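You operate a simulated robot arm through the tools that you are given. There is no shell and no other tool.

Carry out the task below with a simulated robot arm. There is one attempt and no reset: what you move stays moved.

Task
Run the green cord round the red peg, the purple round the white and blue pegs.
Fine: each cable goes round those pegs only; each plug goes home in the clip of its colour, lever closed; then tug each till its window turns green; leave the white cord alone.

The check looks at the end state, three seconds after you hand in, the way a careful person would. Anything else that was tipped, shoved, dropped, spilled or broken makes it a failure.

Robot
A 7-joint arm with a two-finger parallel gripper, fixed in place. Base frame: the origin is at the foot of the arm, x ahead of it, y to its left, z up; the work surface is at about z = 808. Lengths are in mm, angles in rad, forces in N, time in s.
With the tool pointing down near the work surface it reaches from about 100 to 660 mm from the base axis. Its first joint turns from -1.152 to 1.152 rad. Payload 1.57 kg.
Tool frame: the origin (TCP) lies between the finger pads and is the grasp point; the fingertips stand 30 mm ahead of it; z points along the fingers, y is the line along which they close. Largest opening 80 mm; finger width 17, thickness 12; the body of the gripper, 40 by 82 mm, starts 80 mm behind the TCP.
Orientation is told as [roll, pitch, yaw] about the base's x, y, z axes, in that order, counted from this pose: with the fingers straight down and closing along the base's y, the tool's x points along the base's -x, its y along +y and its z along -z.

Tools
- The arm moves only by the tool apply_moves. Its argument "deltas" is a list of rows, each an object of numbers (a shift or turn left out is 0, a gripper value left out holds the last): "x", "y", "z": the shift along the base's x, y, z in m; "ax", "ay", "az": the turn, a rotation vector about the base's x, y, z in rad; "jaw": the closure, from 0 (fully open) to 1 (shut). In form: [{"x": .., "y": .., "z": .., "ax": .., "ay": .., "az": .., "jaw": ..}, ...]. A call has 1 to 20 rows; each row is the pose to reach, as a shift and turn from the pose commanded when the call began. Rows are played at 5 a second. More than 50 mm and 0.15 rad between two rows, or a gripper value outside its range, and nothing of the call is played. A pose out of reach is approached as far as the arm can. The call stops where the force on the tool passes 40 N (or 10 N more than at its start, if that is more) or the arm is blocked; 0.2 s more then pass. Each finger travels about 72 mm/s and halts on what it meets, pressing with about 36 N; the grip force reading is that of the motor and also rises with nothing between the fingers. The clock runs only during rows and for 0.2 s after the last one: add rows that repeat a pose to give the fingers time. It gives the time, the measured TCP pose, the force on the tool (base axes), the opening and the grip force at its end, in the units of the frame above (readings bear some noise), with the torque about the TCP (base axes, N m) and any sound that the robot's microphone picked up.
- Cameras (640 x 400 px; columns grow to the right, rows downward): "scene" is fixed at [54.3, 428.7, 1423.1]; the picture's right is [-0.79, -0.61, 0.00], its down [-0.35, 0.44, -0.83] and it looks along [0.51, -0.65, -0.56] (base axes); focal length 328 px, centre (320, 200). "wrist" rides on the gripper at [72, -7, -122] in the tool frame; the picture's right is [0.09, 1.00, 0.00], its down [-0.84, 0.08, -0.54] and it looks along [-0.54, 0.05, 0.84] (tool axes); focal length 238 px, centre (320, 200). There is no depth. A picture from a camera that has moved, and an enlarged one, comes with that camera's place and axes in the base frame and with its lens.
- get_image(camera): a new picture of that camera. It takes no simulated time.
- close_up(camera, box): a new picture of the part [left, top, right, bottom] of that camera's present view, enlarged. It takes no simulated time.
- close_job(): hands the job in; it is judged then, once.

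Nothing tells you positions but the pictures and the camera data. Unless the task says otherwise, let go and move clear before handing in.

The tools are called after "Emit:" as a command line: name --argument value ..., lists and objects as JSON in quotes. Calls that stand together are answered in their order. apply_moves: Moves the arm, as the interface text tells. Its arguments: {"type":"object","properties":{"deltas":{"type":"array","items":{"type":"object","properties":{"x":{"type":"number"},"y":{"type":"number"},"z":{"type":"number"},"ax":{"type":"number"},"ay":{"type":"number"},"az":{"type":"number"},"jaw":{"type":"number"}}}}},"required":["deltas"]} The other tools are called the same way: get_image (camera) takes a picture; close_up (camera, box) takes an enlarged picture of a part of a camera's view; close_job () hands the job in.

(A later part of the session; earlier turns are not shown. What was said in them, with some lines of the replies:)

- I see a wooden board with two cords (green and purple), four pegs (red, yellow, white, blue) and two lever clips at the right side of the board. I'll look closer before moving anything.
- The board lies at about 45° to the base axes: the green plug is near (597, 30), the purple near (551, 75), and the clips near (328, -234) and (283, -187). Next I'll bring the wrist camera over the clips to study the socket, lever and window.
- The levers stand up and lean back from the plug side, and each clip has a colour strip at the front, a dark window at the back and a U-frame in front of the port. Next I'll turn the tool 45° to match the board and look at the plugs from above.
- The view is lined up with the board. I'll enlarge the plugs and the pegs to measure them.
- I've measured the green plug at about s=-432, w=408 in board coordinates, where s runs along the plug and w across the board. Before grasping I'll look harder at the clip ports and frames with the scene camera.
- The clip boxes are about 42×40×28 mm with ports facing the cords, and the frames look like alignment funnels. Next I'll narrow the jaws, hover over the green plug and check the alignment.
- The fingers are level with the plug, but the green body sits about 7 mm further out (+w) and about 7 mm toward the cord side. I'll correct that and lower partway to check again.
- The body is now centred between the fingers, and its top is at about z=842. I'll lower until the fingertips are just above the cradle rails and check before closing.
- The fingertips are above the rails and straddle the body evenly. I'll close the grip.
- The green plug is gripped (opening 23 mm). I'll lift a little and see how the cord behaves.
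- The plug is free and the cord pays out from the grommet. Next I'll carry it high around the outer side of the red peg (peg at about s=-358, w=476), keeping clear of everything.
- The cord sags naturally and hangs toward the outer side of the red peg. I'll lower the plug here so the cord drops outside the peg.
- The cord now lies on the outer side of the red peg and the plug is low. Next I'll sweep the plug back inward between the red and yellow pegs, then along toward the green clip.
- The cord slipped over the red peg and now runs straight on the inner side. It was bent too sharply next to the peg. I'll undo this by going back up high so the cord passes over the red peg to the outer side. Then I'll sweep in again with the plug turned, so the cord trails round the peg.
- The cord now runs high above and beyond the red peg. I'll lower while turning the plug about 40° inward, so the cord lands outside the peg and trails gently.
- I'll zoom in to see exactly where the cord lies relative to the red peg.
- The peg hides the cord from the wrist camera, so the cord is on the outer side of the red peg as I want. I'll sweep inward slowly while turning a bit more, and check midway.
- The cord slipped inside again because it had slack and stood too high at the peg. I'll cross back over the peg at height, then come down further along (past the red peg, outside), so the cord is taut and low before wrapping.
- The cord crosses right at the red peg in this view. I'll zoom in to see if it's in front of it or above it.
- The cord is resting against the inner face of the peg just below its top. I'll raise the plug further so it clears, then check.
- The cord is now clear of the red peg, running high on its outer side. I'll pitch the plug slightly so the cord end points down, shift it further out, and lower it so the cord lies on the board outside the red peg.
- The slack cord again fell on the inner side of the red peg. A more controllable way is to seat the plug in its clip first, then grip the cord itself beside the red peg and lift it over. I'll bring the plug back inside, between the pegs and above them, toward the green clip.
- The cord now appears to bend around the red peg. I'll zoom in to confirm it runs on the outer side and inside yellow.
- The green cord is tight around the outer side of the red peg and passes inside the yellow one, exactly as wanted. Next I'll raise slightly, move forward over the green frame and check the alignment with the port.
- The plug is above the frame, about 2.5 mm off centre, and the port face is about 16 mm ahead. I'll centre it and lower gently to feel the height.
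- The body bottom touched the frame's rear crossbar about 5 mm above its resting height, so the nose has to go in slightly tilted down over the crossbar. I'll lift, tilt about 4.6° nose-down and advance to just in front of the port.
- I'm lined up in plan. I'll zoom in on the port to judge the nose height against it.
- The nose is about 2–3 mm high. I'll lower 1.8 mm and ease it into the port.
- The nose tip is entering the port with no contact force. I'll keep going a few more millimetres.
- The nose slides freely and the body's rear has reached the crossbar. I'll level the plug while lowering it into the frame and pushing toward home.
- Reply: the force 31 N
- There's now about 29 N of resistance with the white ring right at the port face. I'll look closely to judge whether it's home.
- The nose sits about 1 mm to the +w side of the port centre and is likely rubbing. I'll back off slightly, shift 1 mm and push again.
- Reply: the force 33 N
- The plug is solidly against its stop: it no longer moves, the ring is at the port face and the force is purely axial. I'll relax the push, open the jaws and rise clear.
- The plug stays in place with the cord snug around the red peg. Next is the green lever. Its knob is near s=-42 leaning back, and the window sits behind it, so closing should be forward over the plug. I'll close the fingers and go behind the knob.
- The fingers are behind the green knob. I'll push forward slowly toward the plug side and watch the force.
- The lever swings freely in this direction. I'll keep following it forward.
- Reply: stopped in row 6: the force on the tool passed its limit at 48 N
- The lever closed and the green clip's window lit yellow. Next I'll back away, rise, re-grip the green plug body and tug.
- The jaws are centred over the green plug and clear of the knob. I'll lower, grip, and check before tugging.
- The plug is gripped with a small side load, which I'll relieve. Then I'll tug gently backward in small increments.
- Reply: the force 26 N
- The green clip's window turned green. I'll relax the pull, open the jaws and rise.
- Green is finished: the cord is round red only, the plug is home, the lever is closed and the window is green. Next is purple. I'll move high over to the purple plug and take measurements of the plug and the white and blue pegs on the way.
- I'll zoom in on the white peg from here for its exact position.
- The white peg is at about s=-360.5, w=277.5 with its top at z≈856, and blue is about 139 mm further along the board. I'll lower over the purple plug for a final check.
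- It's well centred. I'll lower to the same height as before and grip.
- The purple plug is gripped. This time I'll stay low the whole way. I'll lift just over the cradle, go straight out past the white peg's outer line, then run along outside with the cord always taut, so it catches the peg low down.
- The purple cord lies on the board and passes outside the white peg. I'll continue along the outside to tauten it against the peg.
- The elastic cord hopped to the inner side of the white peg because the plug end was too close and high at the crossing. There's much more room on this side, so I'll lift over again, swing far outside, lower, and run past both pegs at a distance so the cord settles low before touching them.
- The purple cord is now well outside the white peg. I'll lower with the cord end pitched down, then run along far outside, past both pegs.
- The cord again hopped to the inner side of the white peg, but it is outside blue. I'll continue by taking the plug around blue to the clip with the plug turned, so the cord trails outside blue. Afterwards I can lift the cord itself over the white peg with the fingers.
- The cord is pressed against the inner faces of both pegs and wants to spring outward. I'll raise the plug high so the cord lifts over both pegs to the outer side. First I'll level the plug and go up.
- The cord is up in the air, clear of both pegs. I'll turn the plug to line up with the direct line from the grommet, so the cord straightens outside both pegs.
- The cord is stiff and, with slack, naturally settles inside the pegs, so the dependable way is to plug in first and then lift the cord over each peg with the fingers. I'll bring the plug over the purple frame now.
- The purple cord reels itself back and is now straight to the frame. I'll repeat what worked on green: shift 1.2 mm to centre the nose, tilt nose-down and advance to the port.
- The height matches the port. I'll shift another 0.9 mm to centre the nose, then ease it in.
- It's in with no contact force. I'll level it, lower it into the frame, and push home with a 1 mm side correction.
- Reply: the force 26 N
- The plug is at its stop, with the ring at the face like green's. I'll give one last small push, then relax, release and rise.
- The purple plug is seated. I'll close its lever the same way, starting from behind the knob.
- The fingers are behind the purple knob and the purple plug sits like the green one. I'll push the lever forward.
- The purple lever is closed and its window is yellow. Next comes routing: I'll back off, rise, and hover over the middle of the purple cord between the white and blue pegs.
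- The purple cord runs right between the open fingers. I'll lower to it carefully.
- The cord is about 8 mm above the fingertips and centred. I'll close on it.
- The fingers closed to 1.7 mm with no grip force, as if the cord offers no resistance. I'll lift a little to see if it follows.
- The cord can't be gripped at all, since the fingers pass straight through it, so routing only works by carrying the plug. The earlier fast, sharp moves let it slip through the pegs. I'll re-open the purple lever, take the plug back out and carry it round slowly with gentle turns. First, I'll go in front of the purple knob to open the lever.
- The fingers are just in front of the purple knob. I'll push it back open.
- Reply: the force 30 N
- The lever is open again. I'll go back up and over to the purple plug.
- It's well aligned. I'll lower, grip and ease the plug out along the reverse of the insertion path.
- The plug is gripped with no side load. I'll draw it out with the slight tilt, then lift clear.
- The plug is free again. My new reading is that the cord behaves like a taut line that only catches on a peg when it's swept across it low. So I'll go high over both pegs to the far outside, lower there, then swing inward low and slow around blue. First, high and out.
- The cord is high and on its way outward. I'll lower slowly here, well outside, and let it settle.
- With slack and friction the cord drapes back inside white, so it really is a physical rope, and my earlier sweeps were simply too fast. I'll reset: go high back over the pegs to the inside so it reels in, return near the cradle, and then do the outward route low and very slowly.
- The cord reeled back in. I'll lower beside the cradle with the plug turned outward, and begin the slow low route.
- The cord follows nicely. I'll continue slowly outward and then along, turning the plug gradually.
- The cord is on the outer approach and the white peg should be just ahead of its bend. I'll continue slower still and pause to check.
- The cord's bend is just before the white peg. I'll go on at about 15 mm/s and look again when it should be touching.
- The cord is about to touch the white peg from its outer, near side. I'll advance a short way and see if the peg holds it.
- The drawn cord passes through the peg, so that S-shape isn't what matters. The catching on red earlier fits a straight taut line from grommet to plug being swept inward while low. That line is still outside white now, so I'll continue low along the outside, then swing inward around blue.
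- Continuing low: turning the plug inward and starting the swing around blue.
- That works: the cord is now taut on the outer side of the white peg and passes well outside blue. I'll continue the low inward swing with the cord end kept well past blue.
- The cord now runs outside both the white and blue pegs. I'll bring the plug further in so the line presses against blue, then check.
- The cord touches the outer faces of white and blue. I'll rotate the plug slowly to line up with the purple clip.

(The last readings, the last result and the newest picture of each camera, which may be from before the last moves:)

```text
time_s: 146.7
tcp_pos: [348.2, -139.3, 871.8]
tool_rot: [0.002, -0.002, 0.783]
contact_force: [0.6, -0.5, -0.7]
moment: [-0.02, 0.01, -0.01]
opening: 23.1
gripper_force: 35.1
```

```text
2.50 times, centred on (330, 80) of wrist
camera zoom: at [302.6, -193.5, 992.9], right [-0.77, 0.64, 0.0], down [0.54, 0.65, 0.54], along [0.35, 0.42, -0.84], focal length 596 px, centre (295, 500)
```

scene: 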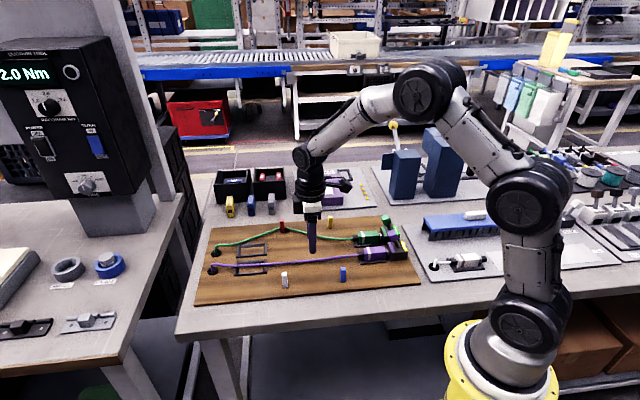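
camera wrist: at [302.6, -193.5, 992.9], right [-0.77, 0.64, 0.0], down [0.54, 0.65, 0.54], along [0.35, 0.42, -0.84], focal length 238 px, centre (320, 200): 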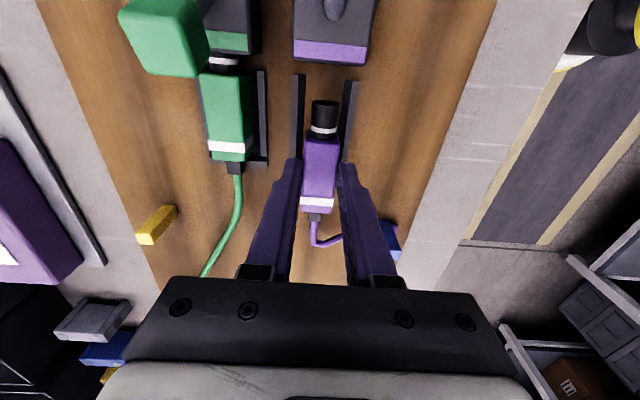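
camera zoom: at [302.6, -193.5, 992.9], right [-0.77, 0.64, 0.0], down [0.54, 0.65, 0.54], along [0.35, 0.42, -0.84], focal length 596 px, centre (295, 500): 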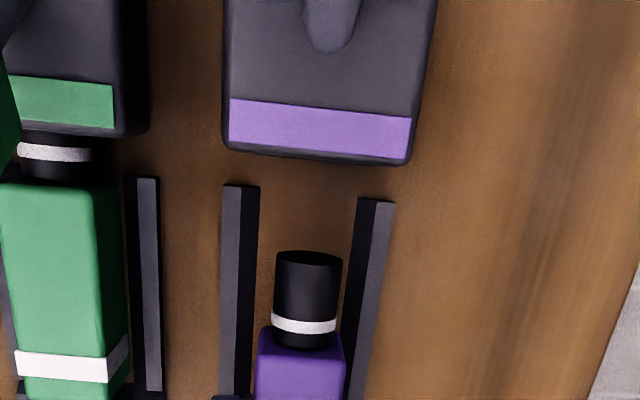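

The cord now wraps the outer sides of white and blue. The plug is aligned with the purple port within half a millimetre, so I'll repeat the tilted insertion.

Emit:
apply_moves --deltas '[{"z": -0.003, "ax": 0.028, "ay": -0.028}, {"z": -0.0045, "ax": 0.0566, "ay": -0.0566}, {"x": -0.0025, "y": -0.0025, "z": -0.005, "ax": 0.0566, "ay": -0.0566}, {"x": -0.0057, "y": -0.0057, "z": -0.0055, "ax": 0.0566, "ay": -0.0566}, {"x": -0.0085, "y": -0.0085, "z": -0.006, "ax": 0.0566, "ay": -0.0566}, {"x": -0.0106, "y": -0.0106, "z": -0.007, "ax": 0.0566, "ay": -0.0566}, {"x": -0.0106, "y": -0.0106, "z": -0.007, "ax": 0.0566, "ay": -0.0566}]'

Emit:
close_up --camera "wrist" --box '[250, 0, 410, 160]'

Emit:
close_up --camera "scene" --box '[330, 230, 400, 300]'

```text
time_s: 148.3
tcp_pos: [338.5, -148.7, 866.6]
tool_rot: [0.002, -0.083, 0.785]
contact_force: [0.4, 0.9, -0.4]
moment: [0.02, -0.02, -0.02]
opening: 23.1
gripper_force: 35.3
```

```text
2.50 times, centred on (330, 80) of wrist
camera zoom: at [285.6, -211.3, 980.1], right [-0.77, 0.64, -0.01], down [0.5, 0.61, 0.61], along [0.39, 0.46, -0.79], focal length 596 px, centre (295, 500)
```

zoom: 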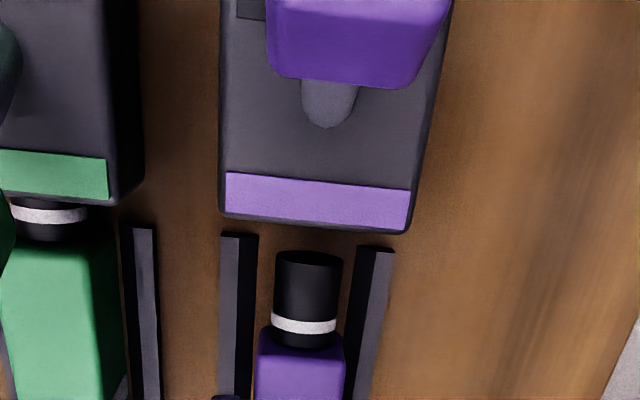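

```text
5.71 times, centred on (365, 265) of scene
camera zoom: at [54.3, 428.7, 1423.1], right [-0.79, -0.61, 0.0], down [-0.35, 0.44, -0.83], along [0.51, -0.65, -0.56], focal length 1873 px, centre (63, -171)
```

zoom: 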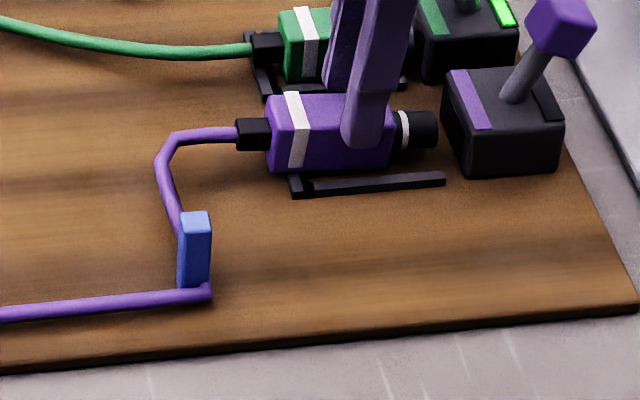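

Everything lines up. I'll ease the nose further in.

Emit:
apply_moves --deltas '[{"x": -0.0022, "y": -0.0016, "z": -0.0006}, {"x": -0.0043, "y": -0.0036, "z": -0.0006}, {"x": -0.0064, "y": -0.0056, "z": -0.0006}, {"x": -0.0082, "y": -0.0074, "z": -0.0006}, {"x": -0.0096, "y": -0.0088, "z": -0.0006}, {"x": -0.0096, "y": -0.0088, "z": -0.0006}]'

Emit:
close_up --camera "wrist" --box '[250, 0, 410, 160]'

Emit:
close_up --camera "scene" --box '[355, 236, 400, 270]'

```text
time_s: 149.7
tcp_pos: [328.5, -158.5, 865.2]
tool_rot: [-0.001, -0.084, 0.785]
contact_force: [0.8, 0.3, -1.2]
moment: [0.0, -0.02, 0.0]
opening: 23.1
gripper_force: 35.6
```

```text
2.50 times, centred on (330, 80) of wrist
camera zoom: at [275.8, -221.1, 980.7], right [-0.77, 0.64, -0.01], down [0.5, 0.61, 0.61], along [0.39, 0.46, -0.79], focal length 596 px, centre (295, 500)
```

zoom: 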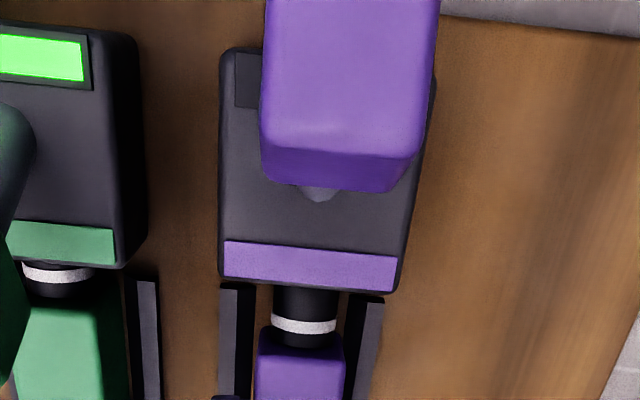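

```text
11.76 times, centred on (378, 253) of scene
camera zoom: at [54.3, 428.7, 1423.1], right [-0.79, -0.61, 0.0], down [-0.35, 0.44, -0.83], along [0.51, -0.65, -0.56], focal length 3856 px, centre (-356, -424)
```

zoom: 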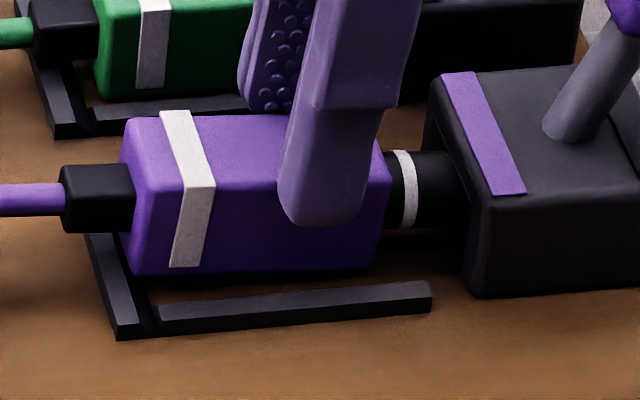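

It's at the same depth as the first time. I'll level, lower and push home.

Emit:
apply_moves --deltas '[{"x": -0.0016, "y": -0.0012, "z": -0.0007, "ax": -0.014, "ay": 0.014}, {"x": -0.0031, "y": -0.0025, "z": -0.0014, "ax": -0.028, "ay": 0.028}, {"x": -0.0045, "y": -0.0039, "z": -0.0022, "ax": -0.042, "ay": 0.042}, {"x": -0.0052, "y": -0.0046, "z": -0.003, "ax": -0.0566, "ay": 0.0566}, {"x": -0.0056, "y": -0.005, "z": -0.0035, "ax": -0.0566, "ay": 0.0566}, {"x": -0.006, "y": -0.0054, "z": -0.0035, "ax": -0.0566, "ay": 0.0566}, {"x": -0.006, "y": -0.0054, "z": -0.0035, "ax": -0.0566, "ay": 0.0566}]'

Emit:
close_up --camera "wrist" --box '[280, 60, 360, 160]'

Emit:
close_up --camera "scene" --box '[355, 236, 400, 270]'

```text
time_s: 151.3
tcp_pos: [323.9, -162.3, 862.3]
tool_rot: [-0.002, -0.006, 0.781]
contact_force: [17.3, 29.3, 7.9]
moment: [1.02, -0.52, -0.17]
opening: 23.3
gripper_force: 35.6
```

```text
4.00 times, centred on (320, 110) of wrist
camera zoom: at [277.4, -218.1, 983.0], right [-0.77, 0.64, 0.0], down [0.54, 0.64, 0.55], along [0.35, 0.42, -0.84], focal length 953 px, centre (320, 560)
```

zoom: 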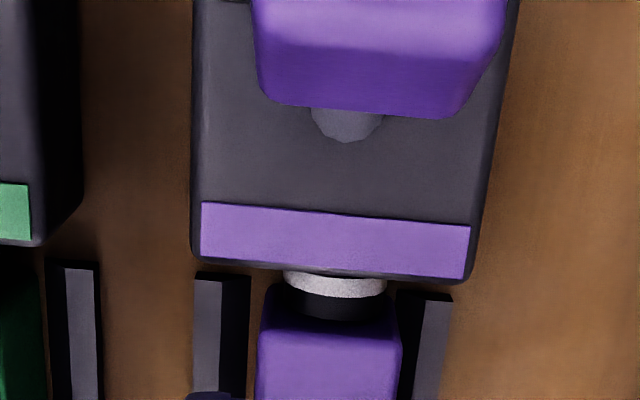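

```text
11.76 times, centred on (378, 253) of scene
camera zoom: at [54.6, 429.4, 1422.8], right [-0.79, -0.62, 0.0], down [-0.35, 0.44, -0.83], along [0.51, -0.65, -0.56], focal length 3856 px, centre (-356, -424)
```

zoom: 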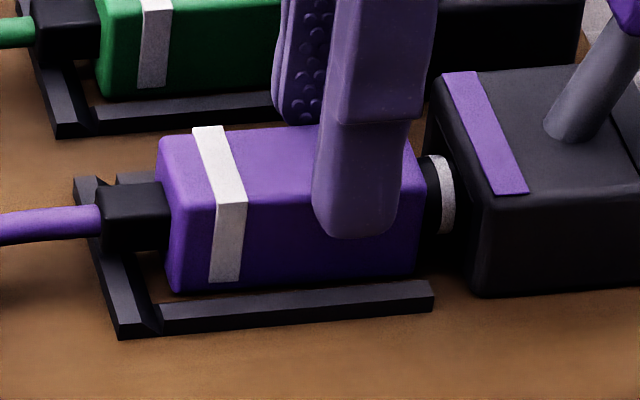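

The purple plug is home again. I'll relax, release and rise, then check the cord.

Emit:
apply_moves --deltas '[{"x": 0.0011, "y": 0.0012}, {"x": 0.0011, "y": 0.0012, "jaw": 0.7}, {"x": 0.0011, "y": 0.0012, "jaw": 0.5}, {"x": 0.0011, "y": 0.0012, "jaw": 0.5}, {"x": 0.0011, "y": 0.0012, "z": 0.02, "jaw": 0.5}, {"x": 0.0011, "y": 0.0012, "z": 0.05, "jaw": 0.5}, {"x": 0.0011, "y": 0.0012, "z": 0.09, "jaw": 0.5}, {"x": 0.0011, "y": 0.0012, "z": 0.117, "jaw": 0.5}, {"x": 0.0011, "y": 0.0012, "z": 0.117, "jaw": 0.5}]'

Emit:
close_up --camera "scene" --box '[200, 200, 440, 320]'

Emit:
get_image --camera "wrist"

Emit:
close_up --camera "scene" --box '[330, 230, 400, 290]'

```text
time_s: 153.3
tcp_pos: [323.5, -163.0, 978.2]
tool_rot: [0.003, -0.001, 0.787]
contact_force: [0.2, -0.3, 0.0]
moment: [0.02, 0.03, -0.01]
opening: 39.8
gripper_force: 0.1
```

```text
2.67 times, centred on (320, 260) of scene
camera zoom: at [54.3, 428.7, 1423.1], right [-0.79, -0.61, 0.0], down [-0.35, 0.44, -0.83], along [0.51, -0.65, -0.56], focal length 874 px, centre (320, 40)
```

zoom: 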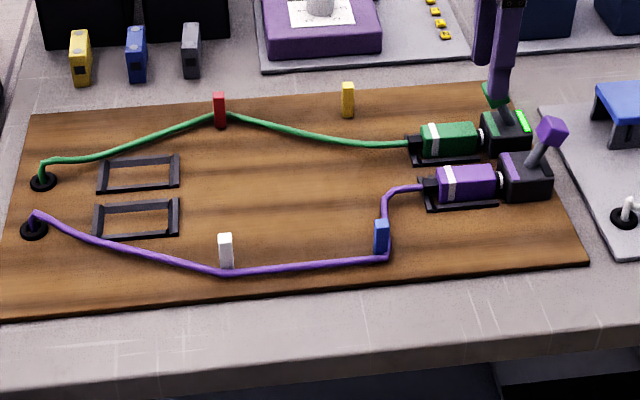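

```text
taken
camera wrist: at [278.2, -218.6, 1099.3], right [-0.77, 0.64, 0.0], down [0.54, 0.65, 0.54], along [0.35, 0.42, -0.84], focal length 238 px, centre (320, 200)
```

wrist: 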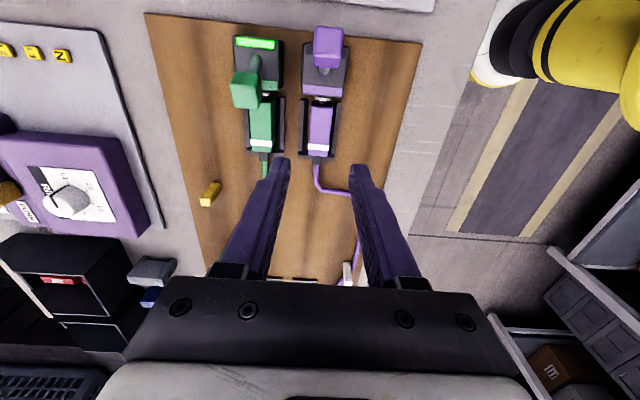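

```text
6.67 times, centred on (365, 260) of scene
camera zoom: at [54.3, 428.7, 1423.1], right [-0.79, -0.61, 0.0], down [-0.35, 0.44, -0.83], along [0.51, -0.65, -0.56], focal length 2185 px, centre (20, -200)
```

zoom: 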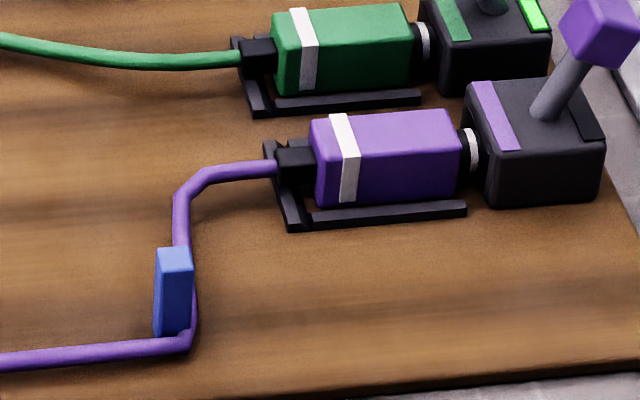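

The purple cord goes round the outer sides of white and blue, then into its clip. Next I'll close the purple lever again.

Emit:
apply_moves --deltas '[{"x": -0.0179, "y": -0.0183, "jaw": 1.0}, {"x": -0.0357, "y": -0.0366, "jaw": 1.0}, {"x": -0.0536, "y": -0.0548, "jaw": 1.0}, {"x": -0.0714, "y": -0.0731, "jaw": 1.0}, {"x": -0.0714, "y": -0.0731, "z": -0.025, "jaw": 1.0}, {"x": -0.0714, "y": -0.0731, "z": -0.05, "jaw": 1.0}, {"x": -0.0714, "y": -0.0731, "z": -0.075, "jaw": 1.0}, {"x": -0.0714, "y": -0.0731, "z": -0.075, "jaw": 1.0}]'

Emit:
apply_moves --deltas '[{"x": 0.0035, "y": 0.0035, "z": -0.002}, {"x": 0.0071, "y": 0.0071, "z": -0.002}, {"x": 0.0106, "y": 0.0106, "z": -0.002}, {"x": 0.0141, "y": 0.0141, "z": -0.002}, {"x": 0.0177, "y": 0.0177, "z": -0.002}, {"x": 0.0212, "y": 0.0212, "z": -0.002}, {"x": 0.0247, "y": 0.0247, "z": -0.002}, {"x": 0.0276, "y": 0.0276, "z": -0.003}, {"x": 0.0297, "y": 0.0297, "z": -0.003}, {"x": 0.0297, "y": 0.0297, "z": -0.003}]'

Emit:
close_up --camera "scene" --box '[350, 190, 440, 270]'

```text
time_s: 155.1
tcp_pos: [251.9, -235.6, 902.6]
tool_rot: [0.0, 0.0, 0.785]
contact_force: [0.4, 0.2, 0.5]
moment: [-0.02, 0.0, 0.02]
opening: 0.0
gripper_force: 21.3
```

```text
time_s: 157.3
tcp_pos: [281.3, -205.0, 899.7]
tool_rot: [-0.001, -0.001, 0.785]
contact_force: [0.2, -0.1, 0.0]
moment: [-0.02, -0.02, 0.02]
opening: 0.2
gripper_force: 21.3
```

```text
5.00 times, centred on (395, 230) of scene
camera zoom: at [54.3, 428.7, 1423.1], right [-0.79, -0.62, 0.0], down [-0.35, 0.44, -0.83], along [0.51, -0.65, -0.56], focal length 1639 px, centre (-55, 50)
```

zoom: 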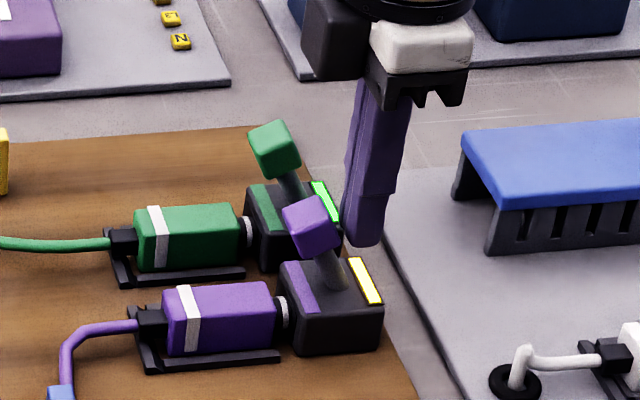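

The purple lever is closed and its window is yellow. I'll go back to the plug body for the tug.

Emit:
apply_moves --deltas '[{"x": -0.0071, "y": -0.0071}, {"x": -0.0071, "y": -0.0071, "z": 0.03}, {"x": -0.0071, "y": -0.0071, "z": 0.06}, {"x": -0.0071, "y": -0.0071, "z": 0.08, "jaw": 0.5}, {"x": 0.0105, "y": 0.0103, "z": 0.08, "jaw": 0.5}, {"x": 0.028, "y": 0.0277, "z": 0.08, "jaw": 0.5}, {"x": 0.0455, "y": 0.045, "z": 0.08, "jaw": 0.5}, {"x": 0.0455, "y": 0.045, "z": 0.05, "jaw": 0.5}, {"x": 0.0455, "y": 0.045, "z": 0.02, "jaw": 0.5}, {"x": 0.0455, "y": 0.045, "z": -0.013, "jaw": 0.5}, {"x": 0.0455, "y": 0.045, "z": -0.013, "jaw": 0.5}]'

Emit:
close_up --camera "wrist" --box '[240, 60, 400, 220]'

```text
time_s: 159.7
tcp_pos: [325.4, -162.3, 888.4]
tool_rot: [0.002, -0.004, 0.786]
contact_force: [0.3, -0.4, 0.0]
moment: [0.01, 0.03, 0.02]
opening: 40.4
gripper_force: 0.1
```

```text
2.50 times, centred on (320, 140) of wrist
camera zoom: at [280.2, -216.7, 1009.7], right [-0.77, 0.64, 0.0], down [0.54, 0.65, 0.54], along [0.35, 0.42, -0.84], focal length 596 px, centre (320, 350)
```

zoom: 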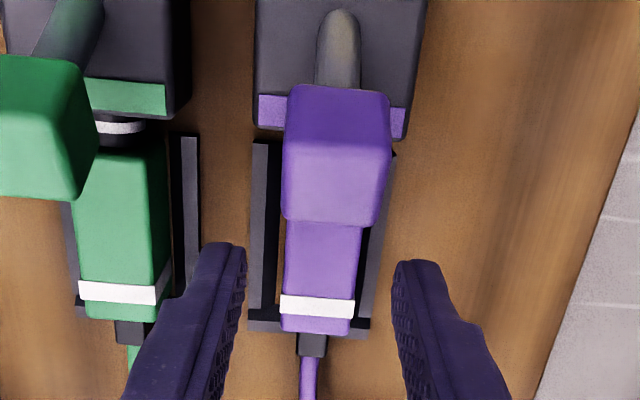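

It's centred again. I'll lower and grip.

Emit:
apply_moves --deltas '[{"z": -0.014}, {"z": -0.0275}, {"z": -0.0275}, {"z": -0.0275, "jaw": 0.7}, {"z": -0.0275, "jaw": 0.9}, {"z": -0.0275, "jaw": 0.9}, {"z": -0.0275, "jaw": 0.9}]'

```text
time_s: 161.3
tcp_pos: [328.3, -160.0, 860.9]
tool_rot: [0.004, 0.0, 0.786]
contact_force: [-4.9, 7.1, 0.4]
moment: [0.3, 0.18, 0.04]
opening: 23.0
gripper_force: 35.3
```

The plug is gripped with a small side load. I'll relieve it and tug gently.

Emit:
apply_moves --deltas '[{"x": -0.0003, "y": 0.0003}, {"x": -0.0005, "y": 0.0005}, {"x": -0.0002, "y": 0.0008}, {"x": 0.0001, "y": 0.0011}, {"x": 0.0003, "y": 0.0013}, {"x": 0.0003, "y": 0.0013}]'

Emit:
close_up --camera "scene" --box '[350, 190, 440, 270]'

```text
time_s: 162.7
tcp_pos: [326.2, -159.1, 859.7]
tool_rot: [0.001, 0.0, 0.785]
contact_force: [-10.3, -2.6, 9.9]
moment: [-0.19, 0.48, 0.01]
opening: 23.0
gripper_force: 35.9
```

```text
5.00 times, centred on (395, 230) of scene
camera zoom: at [53.9, 428.7, 1423.1], right [-0.79, -0.61, 0.0], down [-0.35, 0.44, -0.83], along [0.51, -0.65, -0.56], focal length 1639 px, centre (-55, 50)
```

zoom: 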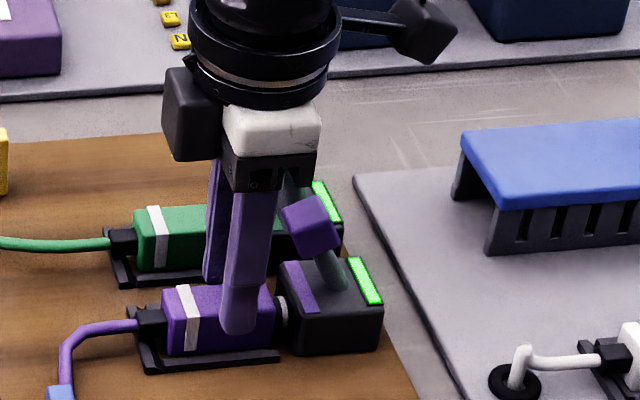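

The purple window turned green. I'll relax, release and move well clear.

Emit:
apply_moves --deltas '[{"x": -0.0003, "y": -0.0002}, {"x": -0.0003, "y": -0.0002, "jaw": 0.7}, {"x": -0.0003, "y": -0.0002, "jaw": 0.5}, {"x": -0.0003, "y": -0.0002, "jaw": 0.5}, {"x": -0.0003, "y": -0.0002, "z": 0.02, "jaw": 0.5}, {"x": -0.0003, "y": -0.0002, "z": 0.05, "jaw": 0.5}, {"x": -0.0003, "y": -0.0002, "z": 0.09, "jaw": 0.5}, {"x": -0.0003, "y": -0.0002, "z": 0.13, "jaw": 0.5}, {"x": -0.0003, "y": -0.0002, "z": 0.17, "jaw": 0.5}, {"x": 0.02, "y": -0.002, "z": 0.2, "jaw": 0.5}, {"x": 0.05, "y": -0.004, "z": 0.22, "jaw": 0.4}, {"x": 0.08, "y": -0.006, "z": 0.24, "jaw": 0.2}, {"x": 0.08, "y": -0.006, "z": 0.24, "jaw": 0.0}]'

Emit:
get_image --camera "scene"

Emit:
close_up --camera "scene" --box '[200, 200, 440, 320]'

Emit:
get_image --camera "wrist"

```text
time_s: 165.5
tcp_pos: [405.9, -166.7, 1099.8]
tool_rot: [0.002, -0.002, 0.786]
contact_force: [-0.1, -0.2, 0.5]
moment: [0.0, 0.01, 0.02]
opening: 79.9
gripper_force: 0.2
```

```text
taken
```

scene: 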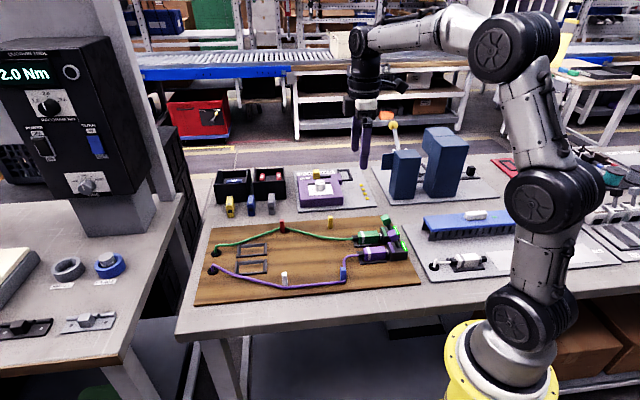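

```text
2.67 times, centred on (320, 260) of scene
camera zoom: at [54.3, 428.7, 1423.1], right [-0.79, -0.62, 0.0], down [-0.35, 0.44, -0.83], along [0.51, -0.65, -0.56], focal length 874 px, centre (320, 40)
```

zoom: 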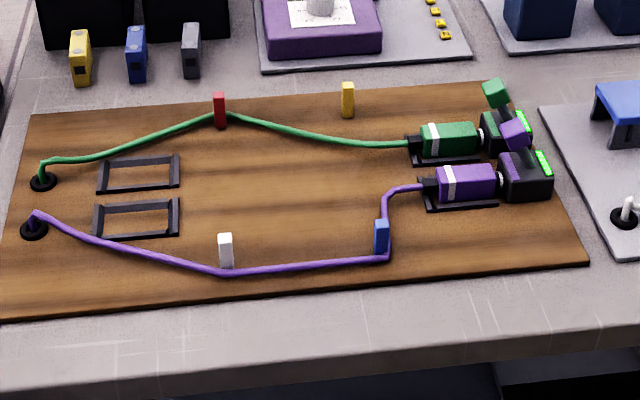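

```text
taken
camera wrist: at [359.6, -222.1, 1221.7], right [-0.77, 0.64, 0.0], down [0.54, 0.65, 0.54], along [0.35, 0.42, -0.84], focal length 238 px, centre (320, 200)
```

wrist: 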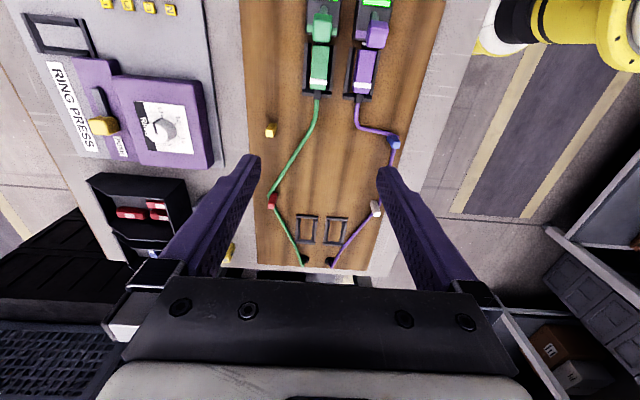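

Both cords, plugs, levers and windows look right. I'll do a last close inspection before handing in.

Emit:
close_up --camera "scene" --box '[345, 215, 425, 275]'

Emit:
close_up --camera "wrist" --box '[240, 0, 430, 130]'

Emit:
close_up --camera "wrist" --box '[240, 120, 430, 280]'

Emit:
close_up --camera "scene" --box '[400, 190, 530, 290]'

```text
6.67 times, centred on (385, 245) of scene
camera zoom: at [54.3, 428.7, 1423.1], right [-0.79, -0.62, 0.0], down [-0.35, 0.44, -0.83], along [0.51, -0.65, -0.56], focal length 2185 px, centre (-113, -100)
```

zoom: 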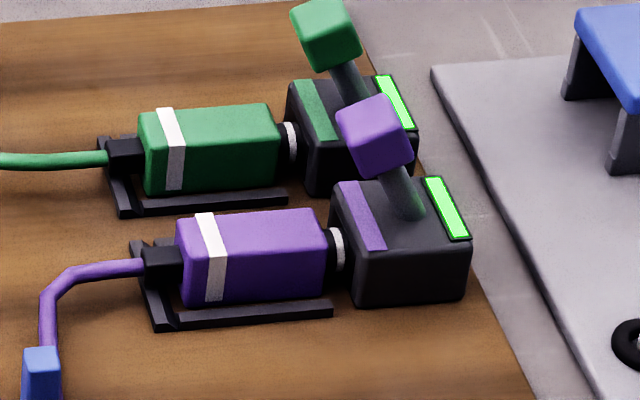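

```text
3.08 times, centred on (335, 65) of wrist
camera zoom: at [359.6, -222.1, 1221.7], right [-0.77, 0.64, 0.0], down [0.54, 0.65, 0.54], along [0.35, 0.42, -0.84], focal length 733 px, centre (274, 615)
```

zoom: 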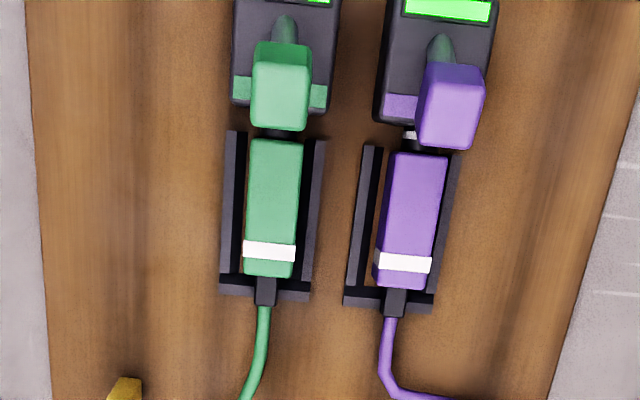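

```text
2.50 times, centred on (335, 200) of wrist
camera zoom: at [359.6, -222.1, 1221.7], right [-0.77, 0.64, 0.0], down [0.54, 0.65, 0.54], along [0.35, 0.42, -0.84], focal length 596 px, centre (282, 200)
```

zoom: 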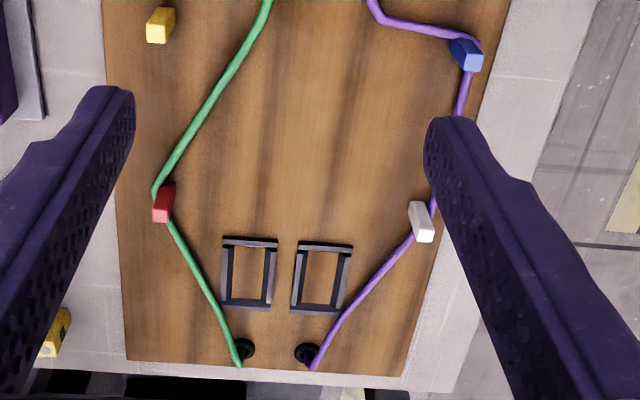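

```text
4.00 times, centred on (465, 240) of scene
camera zoom: at [54.3, 428.7, 1423.1], right [-0.79, -0.62, 0.0], down [-0.35, 0.44, -0.83], along [0.51, -0.65, -0.56], focal length 1311 px, centre (-260, 40)
```

zoom: 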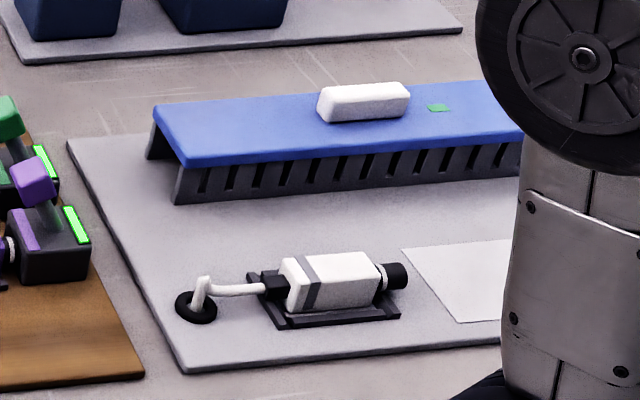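

The green cord goes round the outer side of red only, and the purple round the outer sides of white and blue only. Both plugs are home in their own clips with levers closed and windows green. The white cord is untouched, everything else is in place, and the arm is clear, so I'm handing in.

Emit:
close_job

```text
The job is handed in.
```

The job is handed in; I don't have the verdict yet. In my last pictures everything the task asked for was in place:

- **Green cord:** it runs round the outside of the red peg only and passes inside the yellow one. The plug is home in the green clip, the lever is closed and the window is green.
- **Purple cord:** it runs round the outside of the white and blue pegs only. The plug is home in the purple clip, the lever is closed and the window is green.
- **Everything else:** the white cord was not touched. I saw nothing tipped or moved, and the arm is open and clear of the board.

The routing took several tries. The green cord missed the red peg more than once. I also seated and locked the purple plug once with its cord on the wrong side of the pegs, so I reopened the lever, rerouted it and did the clip and tug again.

While closing the green lever, the force on the tool briefly reached 48 N and the move stopped itself. The lever was closed by then, and I saw no damage.
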